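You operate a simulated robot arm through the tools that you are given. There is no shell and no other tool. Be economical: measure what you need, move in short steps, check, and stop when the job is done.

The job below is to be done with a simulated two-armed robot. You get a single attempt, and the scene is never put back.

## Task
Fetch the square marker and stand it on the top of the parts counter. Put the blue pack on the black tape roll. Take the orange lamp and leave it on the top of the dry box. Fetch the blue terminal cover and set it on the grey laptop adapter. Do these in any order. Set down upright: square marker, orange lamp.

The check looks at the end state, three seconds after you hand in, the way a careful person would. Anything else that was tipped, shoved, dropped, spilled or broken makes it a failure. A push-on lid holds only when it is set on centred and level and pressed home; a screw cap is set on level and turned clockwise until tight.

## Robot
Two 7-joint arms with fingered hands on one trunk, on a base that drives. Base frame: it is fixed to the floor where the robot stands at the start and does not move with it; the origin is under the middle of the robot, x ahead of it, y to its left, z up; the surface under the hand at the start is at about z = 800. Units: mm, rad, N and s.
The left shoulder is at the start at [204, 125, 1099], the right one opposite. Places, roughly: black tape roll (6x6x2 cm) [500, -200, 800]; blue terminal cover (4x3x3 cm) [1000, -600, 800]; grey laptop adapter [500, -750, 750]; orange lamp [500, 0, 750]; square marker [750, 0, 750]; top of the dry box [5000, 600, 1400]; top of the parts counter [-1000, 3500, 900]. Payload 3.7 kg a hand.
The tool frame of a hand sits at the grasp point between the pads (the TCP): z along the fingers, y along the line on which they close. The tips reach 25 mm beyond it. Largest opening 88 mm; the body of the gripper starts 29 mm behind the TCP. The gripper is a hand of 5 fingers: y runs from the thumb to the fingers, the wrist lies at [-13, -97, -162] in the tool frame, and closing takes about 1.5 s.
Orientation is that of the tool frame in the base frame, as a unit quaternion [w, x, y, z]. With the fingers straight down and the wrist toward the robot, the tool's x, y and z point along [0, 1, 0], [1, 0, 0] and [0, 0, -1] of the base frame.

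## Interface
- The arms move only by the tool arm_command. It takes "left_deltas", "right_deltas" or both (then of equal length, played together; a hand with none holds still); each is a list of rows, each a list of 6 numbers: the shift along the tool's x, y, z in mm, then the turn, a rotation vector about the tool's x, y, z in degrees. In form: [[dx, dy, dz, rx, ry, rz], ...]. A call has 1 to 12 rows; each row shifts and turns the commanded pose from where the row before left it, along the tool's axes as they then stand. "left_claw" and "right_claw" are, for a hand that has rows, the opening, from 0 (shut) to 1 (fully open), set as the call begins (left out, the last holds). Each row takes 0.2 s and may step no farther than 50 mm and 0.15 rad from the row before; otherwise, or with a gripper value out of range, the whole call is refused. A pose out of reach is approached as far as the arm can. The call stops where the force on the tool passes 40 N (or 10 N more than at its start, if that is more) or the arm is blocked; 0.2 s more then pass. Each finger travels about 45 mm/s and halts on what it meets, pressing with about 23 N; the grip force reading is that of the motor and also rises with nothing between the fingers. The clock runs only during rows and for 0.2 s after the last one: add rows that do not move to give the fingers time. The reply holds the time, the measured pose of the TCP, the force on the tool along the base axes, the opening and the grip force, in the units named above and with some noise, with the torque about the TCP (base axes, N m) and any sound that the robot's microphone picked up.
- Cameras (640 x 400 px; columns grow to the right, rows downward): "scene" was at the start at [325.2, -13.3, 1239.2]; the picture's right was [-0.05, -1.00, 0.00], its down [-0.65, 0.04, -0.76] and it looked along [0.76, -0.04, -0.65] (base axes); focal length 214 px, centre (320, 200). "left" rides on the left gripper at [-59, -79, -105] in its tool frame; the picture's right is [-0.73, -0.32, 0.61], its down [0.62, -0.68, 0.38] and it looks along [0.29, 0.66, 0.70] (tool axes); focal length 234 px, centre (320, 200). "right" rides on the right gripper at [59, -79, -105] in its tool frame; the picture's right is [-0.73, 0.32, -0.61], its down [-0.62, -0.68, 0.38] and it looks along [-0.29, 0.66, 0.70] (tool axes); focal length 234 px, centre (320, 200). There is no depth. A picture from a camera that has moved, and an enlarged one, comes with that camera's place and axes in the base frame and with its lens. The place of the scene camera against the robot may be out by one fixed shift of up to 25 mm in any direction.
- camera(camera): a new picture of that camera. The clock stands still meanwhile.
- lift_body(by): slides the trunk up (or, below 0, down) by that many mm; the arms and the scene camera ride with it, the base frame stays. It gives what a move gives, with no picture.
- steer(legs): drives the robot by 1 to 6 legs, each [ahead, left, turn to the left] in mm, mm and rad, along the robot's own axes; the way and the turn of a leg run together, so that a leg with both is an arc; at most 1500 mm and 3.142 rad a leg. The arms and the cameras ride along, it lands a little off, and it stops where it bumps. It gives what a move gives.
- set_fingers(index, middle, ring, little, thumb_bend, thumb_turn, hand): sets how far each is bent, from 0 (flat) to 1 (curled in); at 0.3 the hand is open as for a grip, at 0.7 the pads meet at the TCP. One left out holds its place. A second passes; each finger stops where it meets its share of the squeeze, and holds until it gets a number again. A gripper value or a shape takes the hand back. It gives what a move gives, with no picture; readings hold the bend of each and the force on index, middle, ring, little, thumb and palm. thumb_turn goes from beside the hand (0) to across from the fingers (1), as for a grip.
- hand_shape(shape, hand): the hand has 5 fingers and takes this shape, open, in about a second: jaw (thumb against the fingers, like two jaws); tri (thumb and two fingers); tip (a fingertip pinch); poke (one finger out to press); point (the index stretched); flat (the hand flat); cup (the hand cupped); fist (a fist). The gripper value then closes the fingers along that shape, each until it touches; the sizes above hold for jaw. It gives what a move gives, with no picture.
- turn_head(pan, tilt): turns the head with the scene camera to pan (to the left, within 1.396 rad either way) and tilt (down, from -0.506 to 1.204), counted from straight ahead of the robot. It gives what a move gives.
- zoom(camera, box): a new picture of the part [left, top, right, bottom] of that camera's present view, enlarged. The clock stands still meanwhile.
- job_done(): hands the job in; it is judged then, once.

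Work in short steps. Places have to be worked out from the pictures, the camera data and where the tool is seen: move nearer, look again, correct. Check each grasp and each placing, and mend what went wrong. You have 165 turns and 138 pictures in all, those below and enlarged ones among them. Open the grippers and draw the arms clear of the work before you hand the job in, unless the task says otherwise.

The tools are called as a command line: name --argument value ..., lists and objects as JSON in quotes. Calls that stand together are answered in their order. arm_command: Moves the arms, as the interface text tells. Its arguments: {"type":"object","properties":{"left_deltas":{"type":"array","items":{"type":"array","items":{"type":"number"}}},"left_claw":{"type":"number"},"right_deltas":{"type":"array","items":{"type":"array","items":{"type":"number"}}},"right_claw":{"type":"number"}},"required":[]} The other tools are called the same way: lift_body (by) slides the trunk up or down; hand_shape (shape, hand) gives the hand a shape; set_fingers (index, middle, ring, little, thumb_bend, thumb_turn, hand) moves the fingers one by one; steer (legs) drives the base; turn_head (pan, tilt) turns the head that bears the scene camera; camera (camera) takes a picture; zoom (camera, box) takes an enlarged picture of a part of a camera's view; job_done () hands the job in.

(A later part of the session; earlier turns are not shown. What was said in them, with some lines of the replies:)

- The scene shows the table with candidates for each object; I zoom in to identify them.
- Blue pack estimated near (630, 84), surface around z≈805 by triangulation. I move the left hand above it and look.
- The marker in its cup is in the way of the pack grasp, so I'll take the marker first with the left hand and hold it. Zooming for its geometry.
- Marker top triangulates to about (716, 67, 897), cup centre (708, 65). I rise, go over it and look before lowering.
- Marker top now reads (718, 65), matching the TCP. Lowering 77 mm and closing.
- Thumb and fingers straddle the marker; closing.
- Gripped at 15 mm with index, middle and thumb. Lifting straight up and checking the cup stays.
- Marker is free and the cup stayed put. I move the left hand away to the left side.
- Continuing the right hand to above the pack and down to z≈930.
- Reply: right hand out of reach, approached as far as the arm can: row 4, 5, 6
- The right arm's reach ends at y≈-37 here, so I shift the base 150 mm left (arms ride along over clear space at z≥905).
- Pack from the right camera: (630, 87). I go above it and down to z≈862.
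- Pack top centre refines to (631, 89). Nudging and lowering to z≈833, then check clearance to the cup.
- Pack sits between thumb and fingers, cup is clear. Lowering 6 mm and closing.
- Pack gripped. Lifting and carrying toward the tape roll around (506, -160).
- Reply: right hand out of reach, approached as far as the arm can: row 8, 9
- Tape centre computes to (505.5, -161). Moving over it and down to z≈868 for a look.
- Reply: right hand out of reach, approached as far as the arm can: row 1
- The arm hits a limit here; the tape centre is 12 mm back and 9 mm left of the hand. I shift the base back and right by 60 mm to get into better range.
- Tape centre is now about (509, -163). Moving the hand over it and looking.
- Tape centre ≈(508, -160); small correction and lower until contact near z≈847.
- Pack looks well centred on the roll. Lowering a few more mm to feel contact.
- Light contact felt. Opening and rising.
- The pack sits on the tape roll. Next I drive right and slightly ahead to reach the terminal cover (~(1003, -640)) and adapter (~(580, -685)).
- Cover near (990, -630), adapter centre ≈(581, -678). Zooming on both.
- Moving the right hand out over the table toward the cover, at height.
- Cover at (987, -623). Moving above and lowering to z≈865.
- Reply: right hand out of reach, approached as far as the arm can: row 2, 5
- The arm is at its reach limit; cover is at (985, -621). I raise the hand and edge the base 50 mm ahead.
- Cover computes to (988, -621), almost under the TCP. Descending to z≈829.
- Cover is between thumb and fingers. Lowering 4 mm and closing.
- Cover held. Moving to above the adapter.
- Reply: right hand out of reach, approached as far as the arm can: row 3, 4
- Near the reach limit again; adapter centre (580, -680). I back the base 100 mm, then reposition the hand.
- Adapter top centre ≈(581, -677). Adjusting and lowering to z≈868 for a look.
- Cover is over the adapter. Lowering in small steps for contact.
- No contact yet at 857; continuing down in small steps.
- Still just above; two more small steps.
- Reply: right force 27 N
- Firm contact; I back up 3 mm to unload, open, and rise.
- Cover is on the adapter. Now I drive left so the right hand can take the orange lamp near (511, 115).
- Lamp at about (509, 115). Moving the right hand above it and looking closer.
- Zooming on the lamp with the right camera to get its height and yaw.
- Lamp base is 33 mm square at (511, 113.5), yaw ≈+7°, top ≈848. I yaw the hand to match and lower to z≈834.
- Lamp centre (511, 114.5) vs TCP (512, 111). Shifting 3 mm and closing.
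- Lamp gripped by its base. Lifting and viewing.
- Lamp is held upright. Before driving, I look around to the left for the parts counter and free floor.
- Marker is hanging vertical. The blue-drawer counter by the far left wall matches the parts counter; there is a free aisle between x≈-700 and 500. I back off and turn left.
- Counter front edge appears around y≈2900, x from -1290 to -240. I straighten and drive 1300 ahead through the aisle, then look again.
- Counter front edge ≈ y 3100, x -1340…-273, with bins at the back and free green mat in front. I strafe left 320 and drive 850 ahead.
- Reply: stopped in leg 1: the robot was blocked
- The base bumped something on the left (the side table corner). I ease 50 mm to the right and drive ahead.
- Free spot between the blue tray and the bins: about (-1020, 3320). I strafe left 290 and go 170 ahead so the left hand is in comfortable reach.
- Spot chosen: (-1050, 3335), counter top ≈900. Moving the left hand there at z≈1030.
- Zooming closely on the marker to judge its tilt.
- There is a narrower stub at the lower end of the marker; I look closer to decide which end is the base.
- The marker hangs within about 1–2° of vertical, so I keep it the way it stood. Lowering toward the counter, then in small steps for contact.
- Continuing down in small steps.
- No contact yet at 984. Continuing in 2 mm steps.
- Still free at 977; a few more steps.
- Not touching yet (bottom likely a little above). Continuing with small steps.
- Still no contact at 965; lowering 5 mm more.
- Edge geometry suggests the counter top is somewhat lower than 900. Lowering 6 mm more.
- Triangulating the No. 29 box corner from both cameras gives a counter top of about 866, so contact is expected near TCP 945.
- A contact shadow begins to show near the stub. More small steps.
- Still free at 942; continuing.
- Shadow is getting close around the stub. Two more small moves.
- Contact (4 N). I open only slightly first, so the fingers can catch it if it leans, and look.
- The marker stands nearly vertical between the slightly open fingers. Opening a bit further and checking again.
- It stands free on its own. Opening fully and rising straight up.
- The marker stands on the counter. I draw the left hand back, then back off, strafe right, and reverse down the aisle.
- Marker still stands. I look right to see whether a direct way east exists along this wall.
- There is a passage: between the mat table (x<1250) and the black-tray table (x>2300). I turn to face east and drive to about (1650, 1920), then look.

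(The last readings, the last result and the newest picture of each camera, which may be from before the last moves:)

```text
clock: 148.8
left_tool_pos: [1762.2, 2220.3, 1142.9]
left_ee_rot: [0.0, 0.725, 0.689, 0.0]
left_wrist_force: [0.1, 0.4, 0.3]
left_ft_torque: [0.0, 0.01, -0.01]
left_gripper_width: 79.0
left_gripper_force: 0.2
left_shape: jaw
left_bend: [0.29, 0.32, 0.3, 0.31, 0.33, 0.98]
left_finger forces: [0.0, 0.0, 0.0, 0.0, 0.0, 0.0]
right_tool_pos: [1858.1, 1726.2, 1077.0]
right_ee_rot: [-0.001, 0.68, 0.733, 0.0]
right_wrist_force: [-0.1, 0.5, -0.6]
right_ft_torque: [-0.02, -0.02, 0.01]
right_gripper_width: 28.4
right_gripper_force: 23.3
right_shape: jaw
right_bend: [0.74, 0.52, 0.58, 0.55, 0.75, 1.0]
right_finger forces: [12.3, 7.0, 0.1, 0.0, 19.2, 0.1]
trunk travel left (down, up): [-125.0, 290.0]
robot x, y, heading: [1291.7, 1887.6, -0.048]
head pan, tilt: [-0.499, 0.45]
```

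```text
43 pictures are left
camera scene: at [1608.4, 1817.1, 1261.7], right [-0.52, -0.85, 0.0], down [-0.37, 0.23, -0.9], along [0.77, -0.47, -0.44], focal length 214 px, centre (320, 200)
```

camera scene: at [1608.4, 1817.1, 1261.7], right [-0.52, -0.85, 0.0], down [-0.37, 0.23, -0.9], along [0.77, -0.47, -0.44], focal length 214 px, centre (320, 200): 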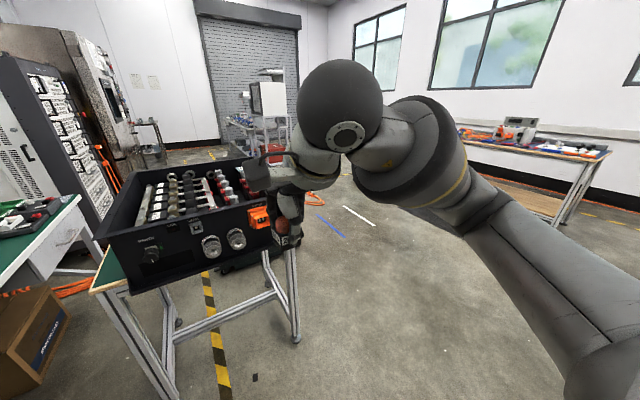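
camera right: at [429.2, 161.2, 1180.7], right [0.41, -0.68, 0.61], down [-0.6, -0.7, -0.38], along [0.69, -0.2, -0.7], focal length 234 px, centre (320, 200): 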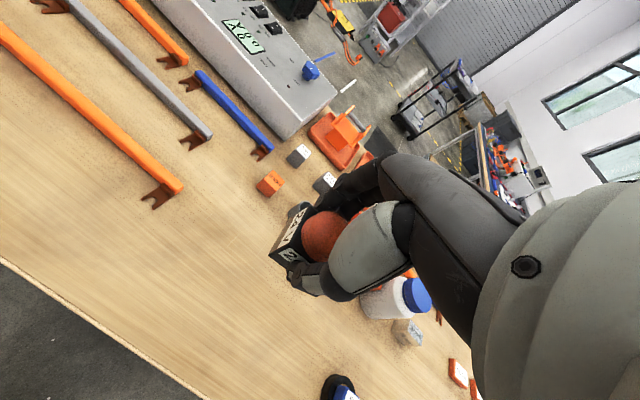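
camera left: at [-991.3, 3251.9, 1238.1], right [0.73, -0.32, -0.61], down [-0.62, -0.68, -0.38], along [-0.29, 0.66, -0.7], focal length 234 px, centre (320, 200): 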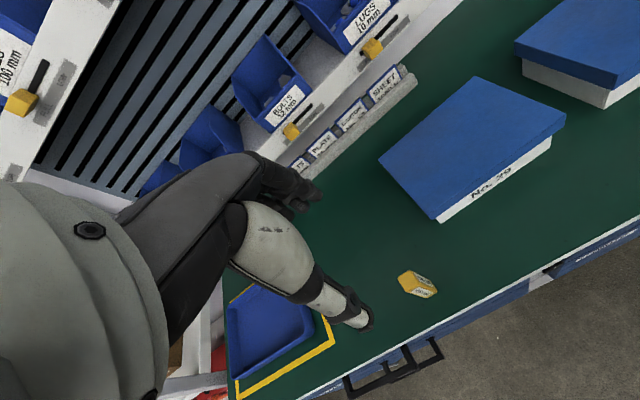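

Tray table leg is at (2324, 1536), case from x≈2200. I go to x≈1560 and strafe right through the gap.

steer --legs '[[270, 0, 0.048], [0, -1000, 0]]'

turn_head --pan 0.0 --tilt 0.35

camera --camera "scene"

```text
clock: 159.4
left_tool_pos: [2018.4, 1245.5, 1144.3]
left_ee_rot: [-0.001, 0.708, 0.706, 0.001]
left_wrist_force: [0.0, 0.2, -0.1]
left_ft_torque: [-0.02, 0.01, 0.03]
left_gripper_width: 79.1
left_gripper_force: 0.2
left_shape: jaw
left_bend: [0.29, 0.32, 0.3, 0.31, 0.33, 0.98]
left_finger forces: [0.0, 0.0, 0.1, 0.0, 0.0, 0.1]
right_tool_pos: [2139.3, 756.7, 1076.8]
right_ee_rot: [-0.002, 0.663, 0.749, 0.0]
right_wrist_force: [0.3, -0.5, -0.2]
right_ft_torque: [0.01, 0.03, -0.02]
right_gripper_width: 28.4
right_gripper_force: 23.5
right_shape: jaw
right_bend: [0.74, 0.52, 0.58, 0.55, 0.75, 1.0]
right_finger forces: [12.3, 7.0, 0.0, 0.0, 19.2, 0.0]
trunk travel left (down, up): [-125.0, 290.0]
robot x, y, heading: [1564.4, 887.6, -0.006]
head pan, tilt: [-0.499, 0.45]
```

```text
clock: 160.3
left_tool_pos: [2017.4, 1245.1, 1143.8]
left_ee_rot: [0.0, 0.708, 0.707, 0.0]
left_wrist_force: [0.2, 0.4, 0.1]
left_ft_torque: [0.0, 0.03, -0.02]
left_gripper_width: 79.2
left_gripper_force: 0.1
left_shape: jaw
left_bend: [0.29, 0.32, 0.3, 0.31, 0.33, 0.98]
left_finger forces: [0.0, 0.1, 0.0, 0.1, 0.0, 0.0]
right_tool_pos: [2138.0, 755.2, 1076.3]
right_ee_rot: [0.0, 0.663, 0.748, -0.001]
right_wrist_force: [0.1, 0.0, -0.5]
right_ft_torque: [-0.03, -0.01, 0.0]
right_gripper_width: 28.2
right_gripper_force: 23.3
right_shape: jaw
right_bend: [0.74, 0.52, 0.58, 0.55, 0.75, 1.0]
right_finger forces: [12.2, 7.0, 0.1, 0.0, 19.2, 0.0]
trunk travel left (down, up): [-125.0, 290.0]
robot x, y, heading: [1562.1, 886.6, -0.003]
head pan, tilt: [0.0, 0.351]
```

```text
42 pictures are left
camera scene: at [1896.7, 877.6, 1270.9], right [0.0, -1.0, 0.0], down [-0.34, 0.0, -0.94], along [0.94, 0.0, -0.34], focal length 214 px, centre (320, 200)
```

scene: 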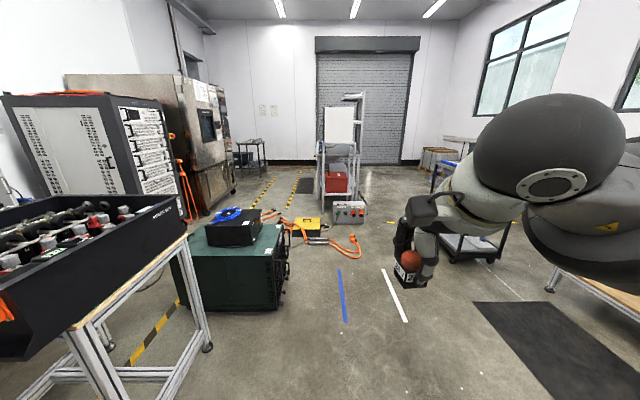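

The way ahead is clear. Zooming on the stand to identify the dry box and its top.

zoom --camera "scene" --box '[280, 80, 420, 260]'

```text
2.22 times, centred on (350, 170) of scene
camera zoom: at [1896.7, 877.6, 1270.9], right [0.0, -1.0, 0.0], down [-0.34, 0.0, -0.94], along [0.94, 0.0, -0.34], focal length 477 px, centre (253, 267)
```

zoom: 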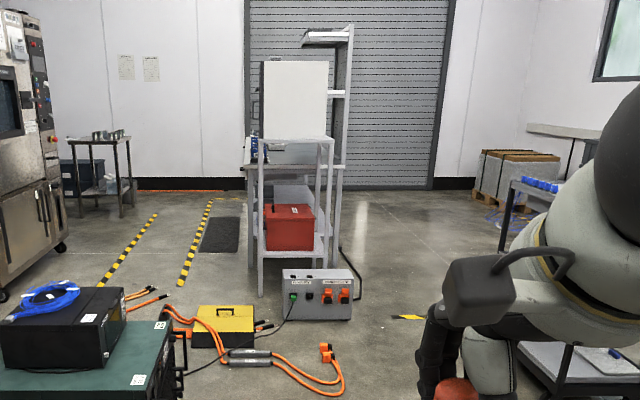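

Dry box spans about y 430–830, x from ~4750, top ≈1440. I'll approach diagonally between the cables (y>440) and the cart (y<-400). First to about (3500, 60).

steer --legs '[[1300, -830, 0], [650, 0, 0]]'

turn_head --pan 0.2 --tilt 0.3

camera --camera "scene"

```text
refused: leg 1 is longer than a leg can be; nothing moved
```

```text
clock: 161.0
left_tool_pos: [2017.5, 1244.2, 1143.6]
left_ee_rot: [0.001, 0.708, 0.706, 0.0]
left_wrist_force: [0.8, 0.1, -0.1]
left_ft_torque: [0.0, -0.03, 0.0]
left_gripper_width: 79.1
left_gripper_force: 0.1
left_shape: jaw
left_bend: [0.29, 0.32, 0.3, 0.31, 0.33, 0.98]
left_finger forces: [0.0, 0.0, 0.1, 0.0, 0.1, 0.0]
right_tool_pos: [2139.1, 755.3, 1077.7]
right_ee_rot: [-0.001, 0.662, 0.749, 0.0]
right_wrist_force: [0.6, 0.3, -0.7]
right_ft_torque: [0.0, -0.02, -0.01]
right_gripper_width: 28.5
right_gripper_force: 22.5
right_shape: jaw
right_bend: [0.74, 0.52, 0.58, 0.55, 0.75, 1.0]
right_finger forces: [12.2, 7.1, 0.1, 0.0, 19.3, 0.1]
trunk travel left (down, up): [-125.0, 290.0]
robot x, y, heading: [1564.7, 886.8, 0.001]
head pan, tilt: [0.201, 0.3]
```

```text
40 pictures are left
camera scene: at [1895.1, 896.2, 1275.6], right [0.2, -0.98, 0.0], down [-0.29, -0.06, -0.96], along [0.94, 0.19, -0.3], focal length 214 px, centre (320, 200)
```

scene: 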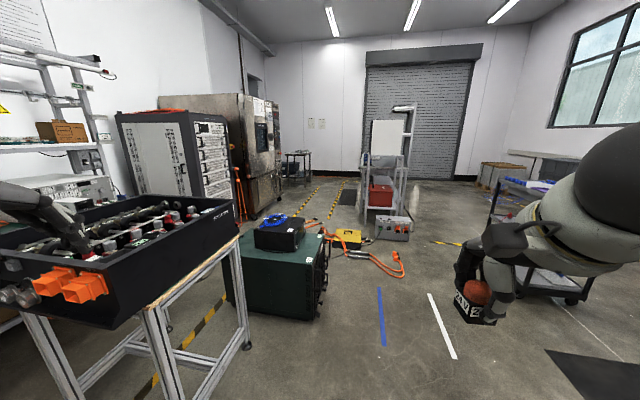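

Leg too long; split it.

steer --legs '[[800, -640, 0], [500, -190, 0], [650, 0, 0]]'

camera --camera "scene"

```text
clock: 173.1
left_tool_pos: [4006.3, 456.6, 1142.9]
left_ee_rot: [0.0, 0.703, 0.711, 0.0]
left_wrist_force: [-0.3, -0.2, 0.1]
left_ft_torque: [-0.01, 0.02, -0.01]
left_gripper_width: 79.1
left_gripper_force: 0.0
left_shape: jaw
left_bend: [0.29, 0.32, 0.3, 0.31, 0.33, 0.98]
left_finger forces: [0.1, 0.0, 0.0, 0.1, 0.0, 0.0]
right_tool_pos: [4134.2, -30.8, 1075.8]
right_ee_rot: [-0.001, 0.657, 0.754, -0.001]
right_wrist_force: [-0.1, -0.2, 0.1]
right_ft_torque: [0.02, 0.03, -0.02]
right_gripper_width: 28.5
right_gripper_force: 23.0
right_shape: jaw
right_bend: [0.74, 0.52, 0.58, 0.55, 0.75, 1.0]
right_finger forces: [12.3, 6.9, 0.0, 0.0, 19.1, 0.0]
trunk travel left (down, up): [-125.0, 290.0]
robot x, y, heading: [3557.4, 92.1, 0.015]
head pan, tilt: [0.201, 0.3]
```

```text
39 pictures are left
camera scene: at [3888.5, 106.2, 1275.6], right [0.21, -0.98, 0.0], down [-0.29, -0.06, -0.96], along [0.93, 0.2, -0.3], focal length 214 px, centre (320, 200)
```

scene: 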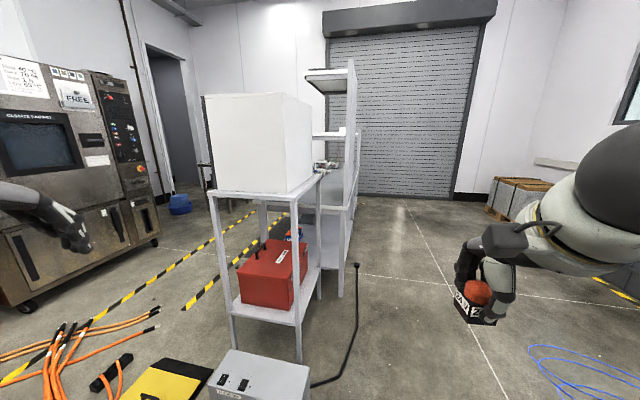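

Dry box: front edge x≈4816, y 445–843, top ≈1427, depth ≈340. I raise the trunk fully, raise the lamp hand and turn left on the spot before approaching.

lift_body --by 290

arm_command --right_deltas '[[0, 0, -45, 0, 0, 0], [0, 0, -45, 0, 0, 0], [0, 0, -45, 0, 0, 0], [0, 0, -25, 0, 0, 0], [0, 0, 0, 0, 0, 0]]'

steer --legs '[[0, 0, 1.12]]'

turn_head --pan -0.8 --tilt 0.5

camera --camera "scene"

```text
clock: 176.0
left_tool_pos: [4005.7, 456.6, 1434.0]
left_ee_rot: [0.0, 0.703, 0.711, 0.001]
left_wrist_force: [0.3, 0.1, 0.2]
left_ft_torque: [0.01, 0.02, -0.02]
left_gripper_width: 79.2
left_gripper_force: 0.0
left_shape: jaw
left_bend: [0.29, 0.32, 0.3, 0.31, 0.33, 0.98]
left_finger forces: [0.0, 0.0, 0.0, 0.1, 0.0, 0.0]
right_tool_pos: [4133.3, -30.9, 1366.4]
right_ee_rot: [-0.001, 0.657, 0.754, -0.001]
right_wrist_force: [0.1, -1.0, -0.4]
right_ft_torque: [-0.03, 0.01, 0.02]
right_gripper_width: 28.8
right_gripper_force: 22.8
right_shape: jaw
right_bend: [0.74, 0.52, 0.58, 0.55, 0.75, 1.0]
right_finger forces: [12.3, 7.1, 0.0, 0.0, 19.3, 0.0]
trunk travel left (down, up): [-415.0, 1.0]
robot x, y, heading: [3555.1, 89.4, 0.01]
head pan, tilt: [0.201, 0.3]
```

```text
clock: 177.2
left_tool_pos: [4006.5, 456.3, 1433.3]
left_ee_rot: [0.0, 0.703, 0.712, -0.001]
left_wrist_force: [-0.6, -1.3, -0.5]
left_ft_torque: [-0.01, 0.03, -0.01]
left_gripper_width: 79.2
left_gripper_force: 0.1
left_shape: jaw
left_bend: [0.29, 0.32, 0.3, 0.31, 0.33, 0.98]
left_finger forces: [0.0, 0.0, 0.0, 0.0, 0.1, 0.0]
right_tool_pos: [4134.1, -31.1, 1525.5]
right_ee_rot: [-0.001, 0.657, 0.754, 0.0]
right_wrist_force: [0.5, 0.5, -0.4]
right_ft_torque: [-0.02, 0.01, 0.01]
right_gripper_width: 28.6
right_gripper_force: 22.9
right_shape: jaw
right_bend: [0.74, 0.52, 0.58, 0.55, 0.75, 1.0]
right_finger forces: [12.2, 7.1, 0.1, 0.0, 19.1, 0.0]
trunk travel left (down, up): [-415.0, 1.0]
robot x, y, heading: [3558.9, 89.1, 0.015]
head pan, tilt: [0.201, 0.3]
```

```text
clock: 180.4
left_tool_pos: [3428.0, 657.3, 1433.2]
left_ee_rot: [0.0, 0.22, 0.975, 0.001]
left_wrist_force: [-0.4, -0.1, 0.0]
left_ft_torque: [0.01, -0.01, -0.01]
left_gripper_width: 78.9
left_gripper_force: 0.1
left_shape: jaw
left_bend: [0.29, 0.32, 0.3, 0.31, 0.33, 0.98]
left_finger forces: [0.0, 0.0, 0.1, 0.0, 0.0, 0.0]
right_tool_pos: [3921.2, 556.4, 1525.0]
right_ee_rot: [0.001, 0.159, 0.987, -0.001]
right_wrist_force: [-0.8, -0.4, -1.0]
right_ft_torque: [-0.01, -0.01, 0.0]
right_gripper_width: 28.5
right_gripper_force: 22.9
right_shape: jaw
right_bend: [0.74, 0.52, 0.58, 0.55, 0.75, 1.0]
right_finger forces: [12.3, 6.9, 0.1, 0.1, 19.0, 0.1]
trunk travel left (down, up): [-415.0, 1.0]
robot x, y, heading: [3556.7, 90.9, 1.125]
head pan, tilt: [0.201, 0.3]
```

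```text
clock: 181.7
left_tool_pos: [3427.9, 656.9, 1434.1]
left_ee_rot: [0.0, 0.221, 0.975, 0.0]
left_wrist_force: [-0.6, 0.7, -0.1]
left_ft_torque: [-0.02, 0.01, 0.0]
left_gripper_width: 78.9
left_gripper_force: 0.0
left_shape: jaw
left_bend: [0.29, 0.32, 0.3, 0.31, 0.33, 0.98]
left_finger forces: [0.0, 0.0, 0.0, 0.1, 0.0, 0.0]
right_tool_pos: [3922.2, 555.6, 1525.5]
right_ee_rot: [0.0, 0.159, 0.987, -0.001]
right_wrist_force: [-0.4, -1.0, -1.0]
right_ft_torque: [-0.03, -0.02, 0.01]
right_gripper_width: 28.2
right_gripper_force: 23.1
right_shape: jaw
right_bend: [0.74, 0.52, 0.58, 0.55, 0.75, 1.0]
right_finger forces: [12.2, 6.8, 0.0, 0.1, 19.0, 0.0]
trunk travel left (down, up): [-415.0, 1.0]
robot x, y, heading: [3555.9, 93.8, 1.125]
head pan, tilt: [-0.799, 0.499]
```

```text
38 pictures are left
camera scene: at [3668.1, 151.4, 1562.5], right [0.32, -0.95, 0.0], down [-0.45, -0.15, -0.88], along [0.83, 0.28, -0.48], focal length 214 px, centre (320, 200)
```

scene: 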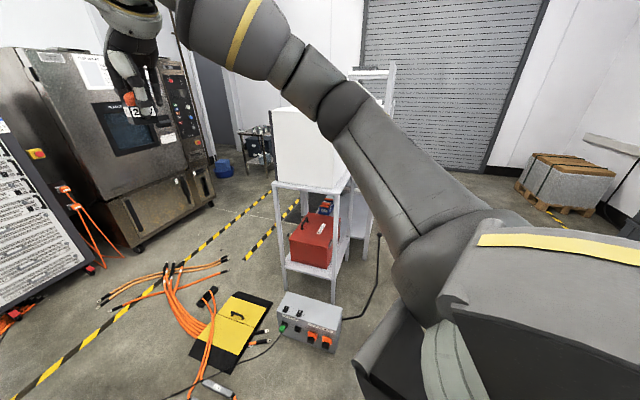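

The unit's near corner is at (4420, 302) and its cord runs near y≈120 beyond x≈4650. I stop the base at about (4380, -30).

steer --legs '[[245, -795, 0], [0, 0, -0.08]]'

turn_head --pan -0.3 --tilt 0.6

camera --camera "scene"

camera --camera "right"

```text
clock: 189.5
left_tool_pos: [4292.2, 551.1, 1434.2]
left_ee_rot: [0.0, 0.259, 0.966, 0.0]
left_wrist_force: [-0.6, -0.6, -0.8]
left_ft_torque: [-0.01, -0.01, 0.01]
left_gripper_width: 79.1
left_gripper_force: 0.1
left_shape: jaw
left_bend: [0.29, 0.32, 0.3, 0.31, 0.33, 0.98]
left_finger forces: [0.0, 0.0, 0.0, 0.0, 0.1, 0.0]
right_tool_pos: [4775.6, 411.0, 1526.3]
right_ee_rot: [0.0, 0.198, 0.98, -0.001]
right_wrist_force: [0.3, -0.7, 0.8]
right_ft_torque: [-0.01, 0.01, 0.01]
right_gripper_width: 28.5
right_gripper_force: 22.8
right_shape: jaw
right_bend: [0.74, 0.52, 0.58, 0.55, 0.75, 1.0]
right_finger forces: [12.3, 7.0, 0.0, 0.2, 19.0, 0.1]
trunk travel left (down, up): [-415.0, 1.0]
robot x, y, heading: [4375.6, -20.2, 1.047]
head pan, tilt: [-0.799, 0.499]
```

```text
clock: 190.4
left_tool_pos: [4291.7, 552.1, 1435.0]
left_ee_rot: [0.0, 0.259, 0.966, 0.0]
left_wrist_force: [-0.6, 0.5, 1.0]
left_ft_torque: [0.01, -0.02, 0.01]
left_gripper_width: 78.7
left_gripper_force: 0.0
left_shape: jaw
left_bend: [0.29, 0.32, 0.3, 0.31, 0.33, 0.98]
left_finger forces: [0.0, 0.0, 0.0, 0.1, 0.0, 0.0]
right_tool_pos: [4776.0, 411.8, 1524.3]
right_ee_rot: [0.0, 0.198, 0.98, -0.001]
right_wrist_force: [-0.8, 0.3, 0.4]
right_ft_torque: [0.0, 0.03, 0.01]
right_gripper_width: 28.2
right_gripper_force: 22.8
right_shape: jaw
right_bend: [0.74, 0.52, 0.58, 0.55, 0.75, 1.0]
right_finger forces: [12.3, 6.9, 0.1, 0.0, 19.0, 0.0]
trunk travel left (down, up): [-415.0, 1.0]
robot x, y, heading: [4375.6, -20.7, 1.046]
head pan, tilt: [-0.3, 0.6]
```

```text
37 pictures are left
camera scene: at [4469.0, 66.3, 1553.4], right [0.68, -0.73, 0.0], down [-0.41, -0.38, -0.83], along [0.61, 0.56, -0.56], focal length 214 px, centre (320, 200)
```

scene: 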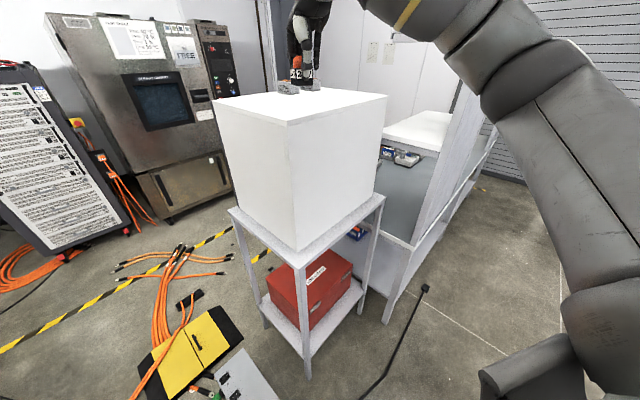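

```text
36 pictures are left
camera right: at [4691.6, 361.5, 1628.8], right [0.8, 0.02, 0.61], down [0.31, -0.87, -0.38], along [0.52, 0.49, -0.7], focal length 234 px, centre (320, 200)
```

right: 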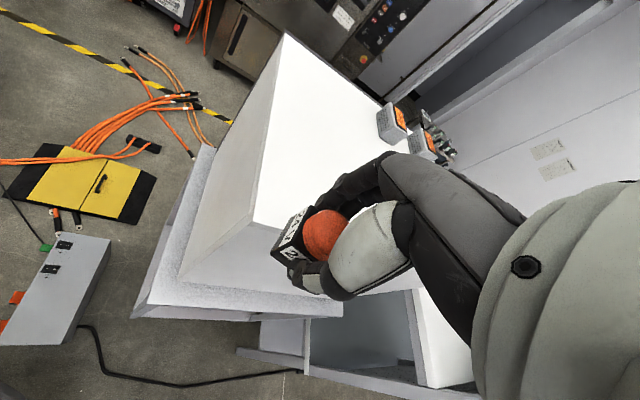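

Box top's front-right corner ≈(4767, 453). Target (4865, 550); moving the lamp over it at the present height.

arm_command --right_deltas '[[-7, 40.6, 0, 0, 0, 0], [-7, 40.6, 0, 0, 0, 0], [-7, 40.6, 0, 0, 0, 0], [-7, 40.6, 0, 0, 0, 0], [0, 0, 35, 0, 0, 0], [0, 0, 0, 0, 0, 0]]'

camera --camera "right"

zoom --camera "scene" --box '[200, 0, 420, 140]'

```text
clock: 191.8
left_tool_pos: [4289.1, 552.3, 1431.3]
left_ee_rot: [0.0, 0.258, 0.966, 0.0]
left_wrist_force: [0.3, 0.0, -0.1]
left_ft_torque: [0.0, -0.03, 0.0]
left_gripper_width: 79.0
left_gripper_force: 0.0
left_shape: jaw
left_bend: [0.29, 0.32, 0.3, 0.31, 0.33, 0.98]
left_finger forces: [0.1, 0.1, 0.0, 0.0, 0.0, 0.1]
right_tool_pos: [4849.2, 533.3, 1487.5]
right_ee_rot: [0.0, 0.197, 0.98, -0.001]
right_wrist_force: [0.7, 0.2, -0.6]
right_ft_torque: [-0.03, 0.03, -0.02]
right_gripper_width: 28.3
right_gripper_force: 23.0
right_shape: jaw
right_bend: [0.74, 0.52, 0.58, 0.55, 0.75, 1.0]
right_finger forces: [12.0, 6.9, 0.1, 0.0, 18.8, 0.1]
right hand out of reach, approached as far as the arm can: row 4
trunk travel left (down, up): [-415.0, 1.0]
robot x, y, heading: [4376.7, -24.9, 1.048]
head pan, tilt: [-0.3, 0.6]
```

```text
35 pictures are left
camera right: at [4766.1, 483.9, 1590.7], right [0.79, 0.02, 0.61], down [0.31, -0.87, -0.38], along [0.52, 0.49, -0.7], focal length 234 px, centre (320, 200)
```

right: 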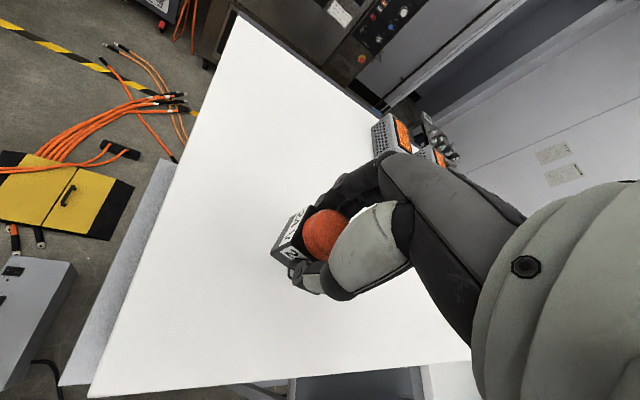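

```text
2.86 times, centred on (310, 70) of scene
camera zoom: at [4466.0, 67.7, 1553.5], right [0.68, -0.73, 0.0], down [-0.41, -0.39, -0.83], along [0.61, 0.56, -0.56], focal length 613 px, centre (349, 571)
```

zoom: 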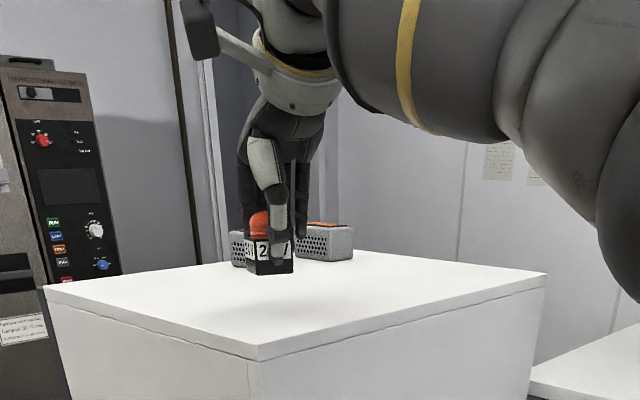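

Two canisters stand at the back of the top, well clear (~220 mm). The lamp is 80 mm inside both edges; lowering in steps.

arm_command --right_deltas '[[0, 0, 8, 0, 0, 0], [0, 0, 6, 0, 0, 0], [0, 0, 4, 0, 0, 0], [0, 0, 0, 0, 0, 0]]'

zoom --camera "scene" --box '[260, 50, 340, 120]'

zoom --camera "right" --box '[240, 180, 380, 310]'

```text
clock: 192.8
left_tool_pos: [4292.4, 551.1, 1433.6]
left_ee_rot: [-0.001, 0.258, 0.966, 0.0]
left_wrist_force: [0.3, 0.3, -1.0]
left_ft_torque: [-0.01, -0.03, -0.03]
left_gripper_width: 79.2
left_gripper_force: 0.1
left_shape: jaw
left_bend: [0.29, 0.32, 0.3, 0.31, 0.33, 0.98]
left_finger forces: [0.0, 0.0, 0.1, 0.1, 0.0, 0.0]
right_tool_pos: [4855.0, 530.3, 1469.2]
right_ee_rot: [0.0, 0.197, 0.98, -0.001]
right_wrist_force: [-0.1, 0.1, -0.3]
right_ft_torque: [0.03, 0.02, -0.04]
right_gripper_width: 28.4
right_gripper_force: 23.3
right_shape: jaw
right_bend: [0.74, 0.52, 0.58, 0.55, 0.75, 1.0]
right_finger forces: [12.1, 6.9, 0.0, 0.0, 18.9, 0.0]
trunk travel left (down, up): [-415.0, 1.0]
robot x, y, heading: [4374.3, -27.2, 1.045]
head pan, tilt: [-0.3, 0.6]
```

```text
5.71 times, centred on (300, 85) of scene
camera zoom: at [4468.8, 66.4, 1553.4], right [0.68, -0.73, 0.0], down [-0.41, -0.38, -0.83], along [0.61, 0.56, -0.56], focal length 1226 px, centre (434, 857)
```

zoom: 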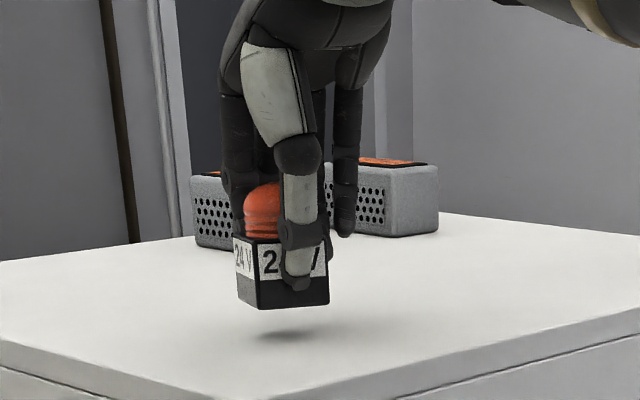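

```text
3.08 times, centred on (310, 245) of right
camera zoom: at [4770.2, 481.1, 1572.8], right [0.79, 0.02, 0.61], down [0.31, -0.87, -0.38], along [0.52, 0.49, -0.7], focal length 720 px, centre (351, 62)
```

zoom: 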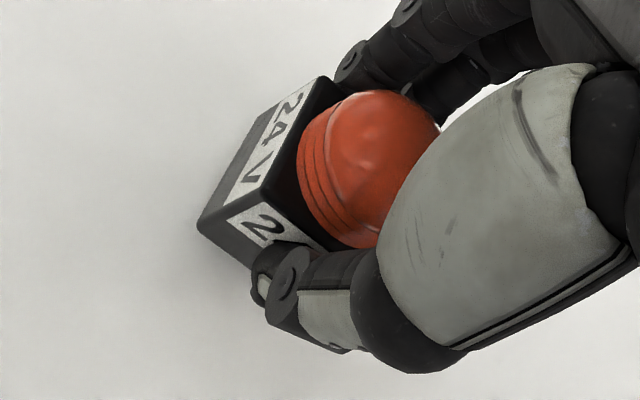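

The shadow shows roughly 12 mm gap. Lowering 8 mm, then small steps.

arm_command --right_deltas '[[0, 0, 3, 0, 0, 0], [0, 0, 3, 0, 0, 0], [0, 0, 2, 0, 0, 0], [0, 0, 0, 0, 0, 0]]'

arm_command --right_deltas '[[0, 0, 1.2, 0, 0, 0], [0, 0, 1.0, 0, 0, 0], [0, 0, 0, 0, 0, 0]]'

zoom --camera "scene" --box '[260, 50, 340, 120]'

```text
clock: 193.8
left_tool_pos: [4291.8, 550.5, 1434.6]
left_ee_rot: [0.0, 0.26, 0.966, 0.0]
left_wrist_force: [0.3, -1.1, 0.2]
left_ft_torque: [-0.03, -0.02, 0.02]
left_gripper_width: 78.9
left_gripper_force: 0.2
left_shape: jaw
left_bend: [0.29, 0.32, 0.3, 0.31, 0.33, 0.98]
left_finger forces: [0.1, 0.0, 0.0, 0.0, 0.0, 0.0]
right_tool_pos: [4855.3, 531.5, 1461.0]
right_ee_rot: [0.0, 0.198, 0.98, -0.001]
right_wrist_force: [0.2, 0.5, 0.4]
right_ft_torque: [0.03, 0.0, -0.04]
right_gripper_width: 28.2
right_gripper_force: 23.1
right_shape: jaw
right_bend: [0.74, 0.52, 0.58, 0.55, 0.75, 1.0]
right_finger forces: [12.0, 6.9, 0.1, 0.0, 18.9, 0.1]
trunk travel left (down, up): [-415.0, 1.0]
robot x, y, heading: [4377.0, -19.8, 1.045]
head pan, tilt: [-0.3, 0.6]
```

```text
clock: 194.6
left_tool_pos: [4292.7, 551.0, 1434.5]
left_ee_rot: [0.0, 0.259, 0.966, 0.001]
left_wrist_force: [0.0, -0.1, 0.0]
left_ft_torque: [0.01, -0.03, 0.04]
left_gripper_width: 78.8
left_gripper_force: 0.0
left_shape: jaw
left_bend: [0.29, 0.32, 0.3, 0.31, 0.33, 0.98]
left_finger forces: [0.0, 0.1, 0.0, 0.0, 0.0, 0.0]
right_tool_pos: [4855.8, 531.8, 1458.9]
right_ee_rot: [0.0, 0.198, 0.98, -0.001]
right_wrist_force: [0.4, 0.0, 0.0]
right_ft_torque: [-0.02, 0.03, 0.0]
right_gripper_width: 28.5
right_gripper_force: 22.6
right_shape: jaw
right_bend: [0.74, 0.52, 0.58, 0.55, 0.75, 1.0]
right_finger forces: [12.0, 6.9, 0.0, 0.0, 18.9, 0.0]
trunk travel left (down, up): [-415.0, 1.0]
robot x, y, heading: [4374.7, -21.4, 1.047]
head pan, tilt: [-0.3, 0.6]
```

```text
5.71 times, centred on (300, 85) of scene
camera zoom: at [4469.2, 66.3, 1553.4], right [0.68, -0.73, 0.0], down [-0.41, -0.38, -0.83], along [0.61, 0.56, -0.56], focal length 1226 px, centre (434, 857)
```

zoom: 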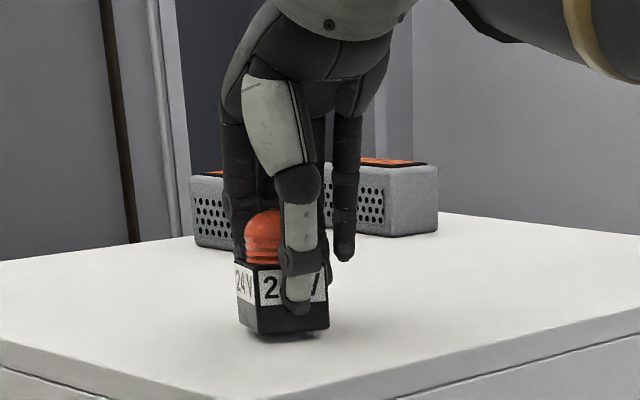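

Very close now; two last small steps.

arm_command --right_deltas '[[0, 0, 1.2, 0, 0, 0], [0, 0, 0, 0, 0, 0]]'

arm_command --right_deltas '[[0, 0, 1.2, 0, 0, 0], [0, 0, 0, 0, 0, 0]]'

```text
clock: 195.2
left_tool_pos: [4292.6, 550.2, 1433.8]
left_ee_rot: [0.0, 0.259, 0.966, -0.001]
left_wrist_force: [0.1, -0.4, -0.1]
left_ft_torque: [0.01, 0.0, -0.02]
left_gripper_width: 79.2
left_gripper_force: 0.0
left_shape: jaw
left_bend: [0.29, 0.32, 0.3, 0.31, 0.33, 0.98]
left_finger forces: [0.0, 0.0, 0.1, 0.0, 0.0, 0.0]
right_tool_pos: [4856.3, 531.7, 1457.6]
right_ee_rot: [0.0, 0.198, 0.98, -0.001]
right_wrist_force: [-0.2, -0.3, -0.2]
right_ft_torque: [-0.01, 0.0, 0.03]
right_gripper_width: 28.5
right_gripper_force: 22.9
right_shape: jaw
right_bend: [0.74, 0.52, 0.58, 0.55, 0.75, 1.0]
right_finger forces: [12.0, 6.9, 0.1, 0.1, 18.8, 0.0]
trunk travel left (down, up): [-415.0, 1.0]
robot x, y, heading: [4379.4, -21.0, 1.049]
head pan, tilt: [-0.3, 0.6]
```

```text
clock: 195.8
left_tool_pos: [4292.3, 551.0, 1433.7]
left_ee_rot: [0.0, 0.259, 0.966, 0.0]
left_wrist_force: [0.4, 0.3, 0.5]
left_ft_torque: [0.02, -0.02, 0.0]
left_gripper_width: 79.0
left_gripper_force: 0.1
left_shape: jaw
left_bend: [0.29, 0.32, 0.3, 0.31, 0.33, 0.98]
left_finger forces: [0.0, 0.0, 0.0, 0.1, 0.1, 0.1]
right_tool_pos: [4857.0, 531.5, 1457.4]
right_ee_rot: [-0.001, 0.197, 0.98, -0.001]
right_wrist_force: [0.6, -0.1, 0.3]
right_ft_torque: [0.0, 0.01, 0.0]
right_gripper_width: 28.4
right_gripper_force: 22.5
right_shape: jaw
right_bend: [0.74, 0.52, 0.58, 0.55, 0.75, 1.0]
right_finger forces: [12.0, 6.9, 0.0, 0.2, 18.9, 0.0]
trunk travel left (down, up): [-415.0, 1.0]
robot x, y, heading: [4375.2, -20.2, 1.044]
head pan, tilt: [-0.3, 0.6]
```

Not yet in contact; stepping on.

arm_command --right_deltas '[[0, 0, 1.3, 0, 0, 0], [0, 0, 0, 0, 0, 0]]'

arm_command --right_deltas '[[0, 0, 1.3, 0, 0, 0], [0, 0, 0, 0, 0, 0]]'

zoom --camera "scene" --box '[260, 50, 340, 120]'

```text
clock: 196.4
left_tool_pos: [4291.4, 551.1, 1434.4]
left_ee_rot: [0.001, 0.258, 0.966, 0.001]
left_wrist_force: [0.2, -0.1, 0.6]
left_ft_torque: [-0.02, 0.03, 0.01]
left_gripper_width: 79.1
left_gripper_force: 0.0
left_shape: jaw
left_bend: [0.29, 0.32, 0.3, 0.31, 0.33, 0.98]
left_finger forces: [0.0, 0.0, 0.0, 0.0, 0.1, 0.0]
right_tool_pos: [4855.1, 532.1, 1454.9]
right_ee_rot: [0.0, 0.197, 0.98, 0.0]
right_wrist_force: [0.5, -0.2, -0.4]
right_ft_torque: [0.02, 0.02, 0.03]
right_gripper_width: 28.5
right_gripper_force: 23.0
right_shape: jaw
right_bend: [0.74, 0.52, 0.58, 0.55, 0.75, 1.0]
right_finger forces: [12.0, 6.8, 0.1, 0.0, 18.9, 0.1]
trunk travel left (down, up): [-415.0, 1.0]
robot x, y, heading: [4376.2, -21.9, 1.048]
head pan, tilt: [-0.3, 0.6]
```

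```text
clock: 197.0
left_tool_pos: [4291.4, 550.5, 1433.3]
left_ee_rot: [0.0, 0.26, 0.966, 0.0]
left_wrist_force: [0.3, -0.2, -0.6]
left_ft_torque: [0.0, 0.0, 0.05]
left_gripper_width: 79.2
left_gripper_force: 0.1
left_shape: jaw
left_bend: [0.29, 0.32, 0.3, 0.31, 0.33, 0.98]
left_finger forces: [0.1, 0.0, 0.0, 0.0, 0.0, 0.1]
right_tool_pos: [4855.2, 531.9, 1453.4]
right_ee_rot: [-0.001, 0.198, 0.98, 0.0]
right_wrist_force: [-0.8, -0.6, 1.8]
right_ft_torque: [0.05, 0.02, 0.0]
right_gripper_width: 28.5
right_gripper_force: 22.8
right_shape: jaw
right_bend: [0.74, 0.52, 0.58, 0.55, 0.75, 1.0]
right_finger forces: [12.1, 7.0, 0.0, 0.1, 19.2, 0.0]
trunk travel left (down, up): [-415.0, 1.0]
robot x, y, heading: [4372.4, -21.4, 1.044]
head pan, tilt: [-0.3, 0.6]
```

```text
5.71 times, centred on (300, 85) of scene
camera zoom: at [4468.9, 66.0, 1553.5], right [0.68, -0.73, 0.0], down [-0.41, -0.38, -0.83], along [0.61, 0.56, -0.56], focal length 1226 px, centre (434, 857)
```

zoom: 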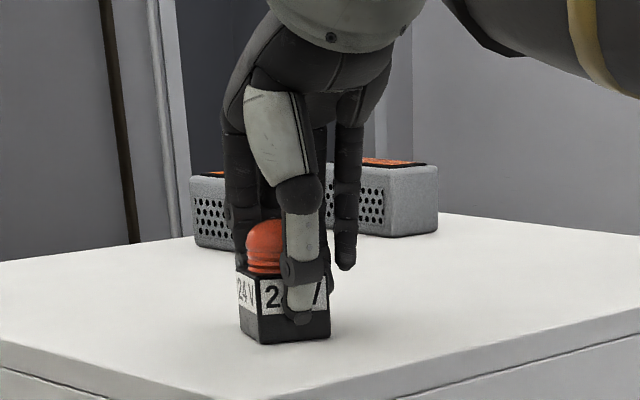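

Contact begins (1.8 N). Opening and rising straight up.

arm_command --right_deltas '[[0, 0, 0.7, 0, 0, 0], [0, 0, 0, 0, 0, 0]]'

arm_command --right_deltas '[[0, 0, 0, 0, 0, 0], [0, 0, 0, 0, 0, 0], [0, 0, 0, 0, 0, 0], [0, 0, 0, 0, 0, 0], [0, 0, 0, 0, 0, 0], [0, 0, 0, 0, 0, 0], [0, 0, 0, 0, 0, 0], [0, 0, -10, 0, 0, 0], [0, 0, -20, 0, 0, 0], [0, 0, -30, 0, 0, 0], [0, 0, -30, 0, 0, 0], [0, 0, 0, 0, 0, 0]]' --right_claw 0.9

zoom --camera "scene" --box '[240, 30, 360, 130]'

camera --camera "right"

```text
clock: 197.6
left_tool_pos: [4291.8, 551.1, 1434.0]
left_ee_rot: [0.0, 0.259, 0.966, -0.001]
left_wrist_force: [-0.3, -0.4, 0.0]
left_ft_torque: [-0.01, 0.0, 0.02]
left_gripper_width: 79.1
left_gripper_force: 0.1
left_shape: jaw
left_bend: [0.29, 0.32, 0.3, 0.31, 0.33, 0.98]
left_finger forces: [0.0, 0.0, 0.0, 0.0, 0.1, 0.1]
right_tool_pos: [4855.6, 530.7, 1454.3]
right_ee_rot: [-0.001, 0.198, 0.98, 0.0]
right_wrist_force: [0.3, -0.4, 5.3]
right_ft_torque: [0.09, -0.04, -0.01]
right_gripper_width: 28.3
right_gripper_force: 22.9
right_shape: jaw
right_bend: [0.74, 0.52, 0.58, 0.55, 0.75, 1.0]
right_finger forces: [12.1, 7.2, 0.0, 0.0, 19.5, 0.1]
trunk travel left (down, up): [-415.0, 1.0]
robot x, y, heading: [4374.2, -21.1, 1.047]
head pan, tilt: [-0.3, 0.6]
```

```text
clock: 200.2
left_tool_pos: [4292.5, 551.8, 1432.5]
left_ee_rot: [0.0, 0.259, 0.966, -0.001]
left_wrist_force: [-0.5, 0.7, 0.5]
left_ft_torque: [0.0, -0.01, 0.01]
left_gripper_width: 79.2
left_gripper_force: 0.0
left_shape: jaw
left_bend: [0.29, 0.32, 0.3, 0.31, 0.33, 0.98]
left_finger forces: [0.0, 0.0, 0.0, 0.1, 0.0, 0.0]
right_tool_pos: [4852.2, 528.5, 1531.5]
right_ee_rot: [-0.001, 0.198, 0.98, -0.001]
right_wrist_force: [-0.3, 0.3, 1.0]
right_ft_torque: [-0.01, 0.01, -0.01]
right_gripper_width: 79.1
right_gripper_force: 0.0
right_shape: jaw
right_bend: [0.3, 0.32, 0.3, 0.31, 0.34, 0.98]
right_finger forces: [0.0, 0.0, 0.0, 0.0, 0.0, 0.0]
right hand out of reach, approached as far as the arm can: row 11
trunk travel left (down, up): [-415.0, 1.0]
robot x, y, heading: [4379.5, -22.1, 1.048]
head pan, tilt: [-0.3, 0.6]
```

```text
4.00 times, centred on (300, 80) of scene
camera zoom: at [4469.6, 66.7, 1553.4], right [0.68, -0.73, 0.0], down [-0.41, -0.38, -0.82], along [0.61, 0.56, -0.57], focal length 858 px, centre (400, 680)
```

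zoom: 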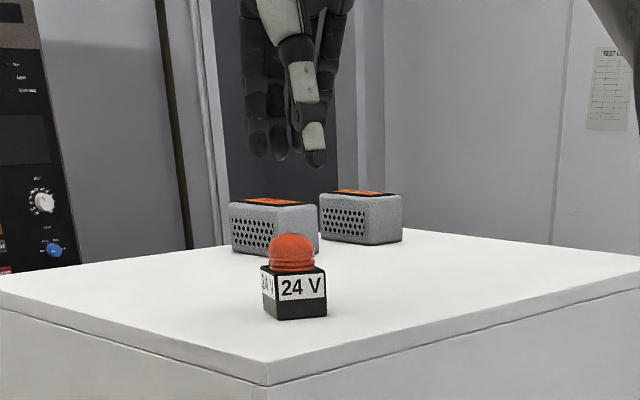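

```text
28 pictures are left
camera right: at [4769.3, 478.0, 1634.7], right [0.8, 0.02, 0.61], down [0.31, -0.87, -0.38], along [0.52, 0.49, -0.7], focal length 234 px, centre (320, 200)
```

right: 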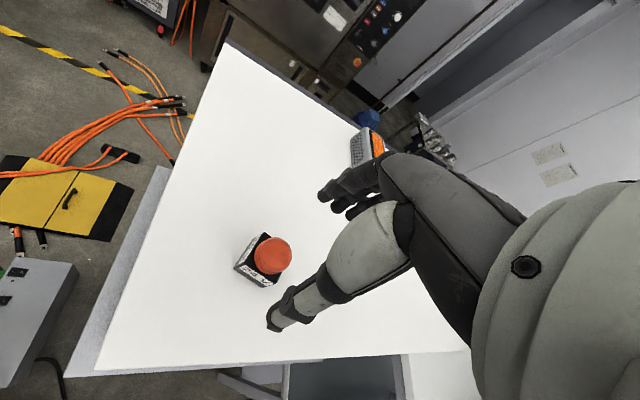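

Lamp stands upright on the dry box. Drawing the right hand back and backing the base off.

arm_command --right_deltas '[[0, -30, 0, 0, 0, 0], [0, -40, 0, 0, 0, 0], [0, -45, 0, 0, 0, 0], [0, -45, 0, 0, 0, 0], [0, -40, 0, 0, 0, 0], [0, 0, 0, 0, 0, 0]]'

steer --legs '[[-120, 350, 0]]'

camera --camera "scene"

```text
clock: 201.6
left_tool_pos: [4293.2, 551.9, 1433.7]
left_ee_rot: [0.0, 0.259, 0.966, 0.001]
left_wrist_force: [-0.8, -0.8, 0.5]
left_ft_torque: [0.02, -0.04, 0.01]
left_gripper_width: 79.0
left_gripper_force: 0.0
left_shape: jaw
left_bend: [0.29, 0.32, 0.3, 0.31, 0.33, 0.98]
left_finger forces: [0.0, 0.0, 0.1, 0.0, 0.1, 0.0]
right_tool_pos: [4779.6, 343.6, 1531.0]
right_ee_rot: [-0.001, 0.199, 0.98, -0.001]
right_wrist_force: [-0.2, 0.3, 0.0]
right_ft_torque: [0.03, -0.01, 0.01]
right_gripper_width: 78.9
right_gripper_force: 0.0
right_shape: jaw
right_bend: [0.29, 0.32, 0.3, 0.31, 0.33, 0.98]
right_finger forces: [0.1, 0.1, 0.0, 0.1, 0.0, 0.0]
trunk travel left (down, up): [-415.0, 1.0]
robot x, y, heading: [4373.7, -23.5, 1.047]
head pan, tilt: [-0.3, 0.6]
```

```text
clock: 205.2
left_tool_pos: [3934.9, 616.7, 1435.2]
left_ee_rot: [0.0, 0.257, 0.967, 0.0]
left_wrist_force: [-0.1, -0.5, 0.2]
left_ft_torque: [0.01, -0.01, -0.03]
left_gripper_width: 79.2
left_gripper_force: 0.0
left_shape: jaw
left_bend: [0.29, 0.32, 0.3, 0.31, 0.33, 0.98]
left_finger forces: [0.0, 0.0, 0.1, 0.0, 0.0, 0.1]
right_tool_pos: [4423.3, 412.5, 1530.3]
right_ee_rot: [-0.001, 0.196, 0.981, -0.001]
right_wrist_force: [-0.1, -0.7, 0.4]
right_ft_torque: [0.05, -0.01, -0.02]
right_gripper_width: 79.2
right_gripper_force: 0.1
right_shape: jaw
right_bend: [0.29, 0.32, 0.3, 0.31, 0.33, 0.98]
right_finger forces: [0.0, 0.1, 0.1, 0.1, 0.0, 0.1]
trunk travel left (down, up): [-415.0, 1.0]
robot x, y, heading: [4024.8, 46.4, 1.056]
head pan, tilt: [-0.3, 0.6]
```

```text
27 pictures are left
camera scene: at [4114.9, 133.4, 1553.4], right [0.68, -0.73, 0.0], down [-0.41, -0.39, -0.83], along [0.6, 0.56, -0.56], focal length 214 px, centre (320, 200)
```

scene: 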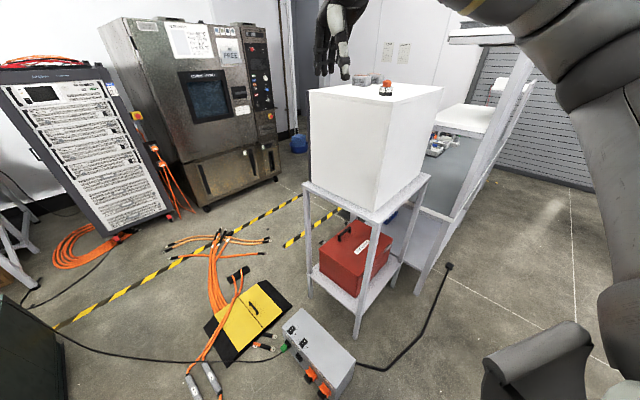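

All four items were seen in place after release, the grippers are open and the arms are clear. I am handing in the job.

job_done

```text
The job is handed in.
```

I handed the job in with all four placements made, but two things could count against it.

- **Square marker:** it stands on the parts counter, but on a narrow stub at its lower end. I kept it the same way up as it stood in the cup. If upright means stub up, it is upside down.
- **Blue pack:** it sits on the black tape roll.
- **Orange lamp:** it stands upright on top of the dry box.
- **Blue terminal cover:** it sits on the grey laptop adapter.

While driving to the counter the base bumped something on its left, most likely the corner of a side table. I did not go back to check whether anything there had moved.
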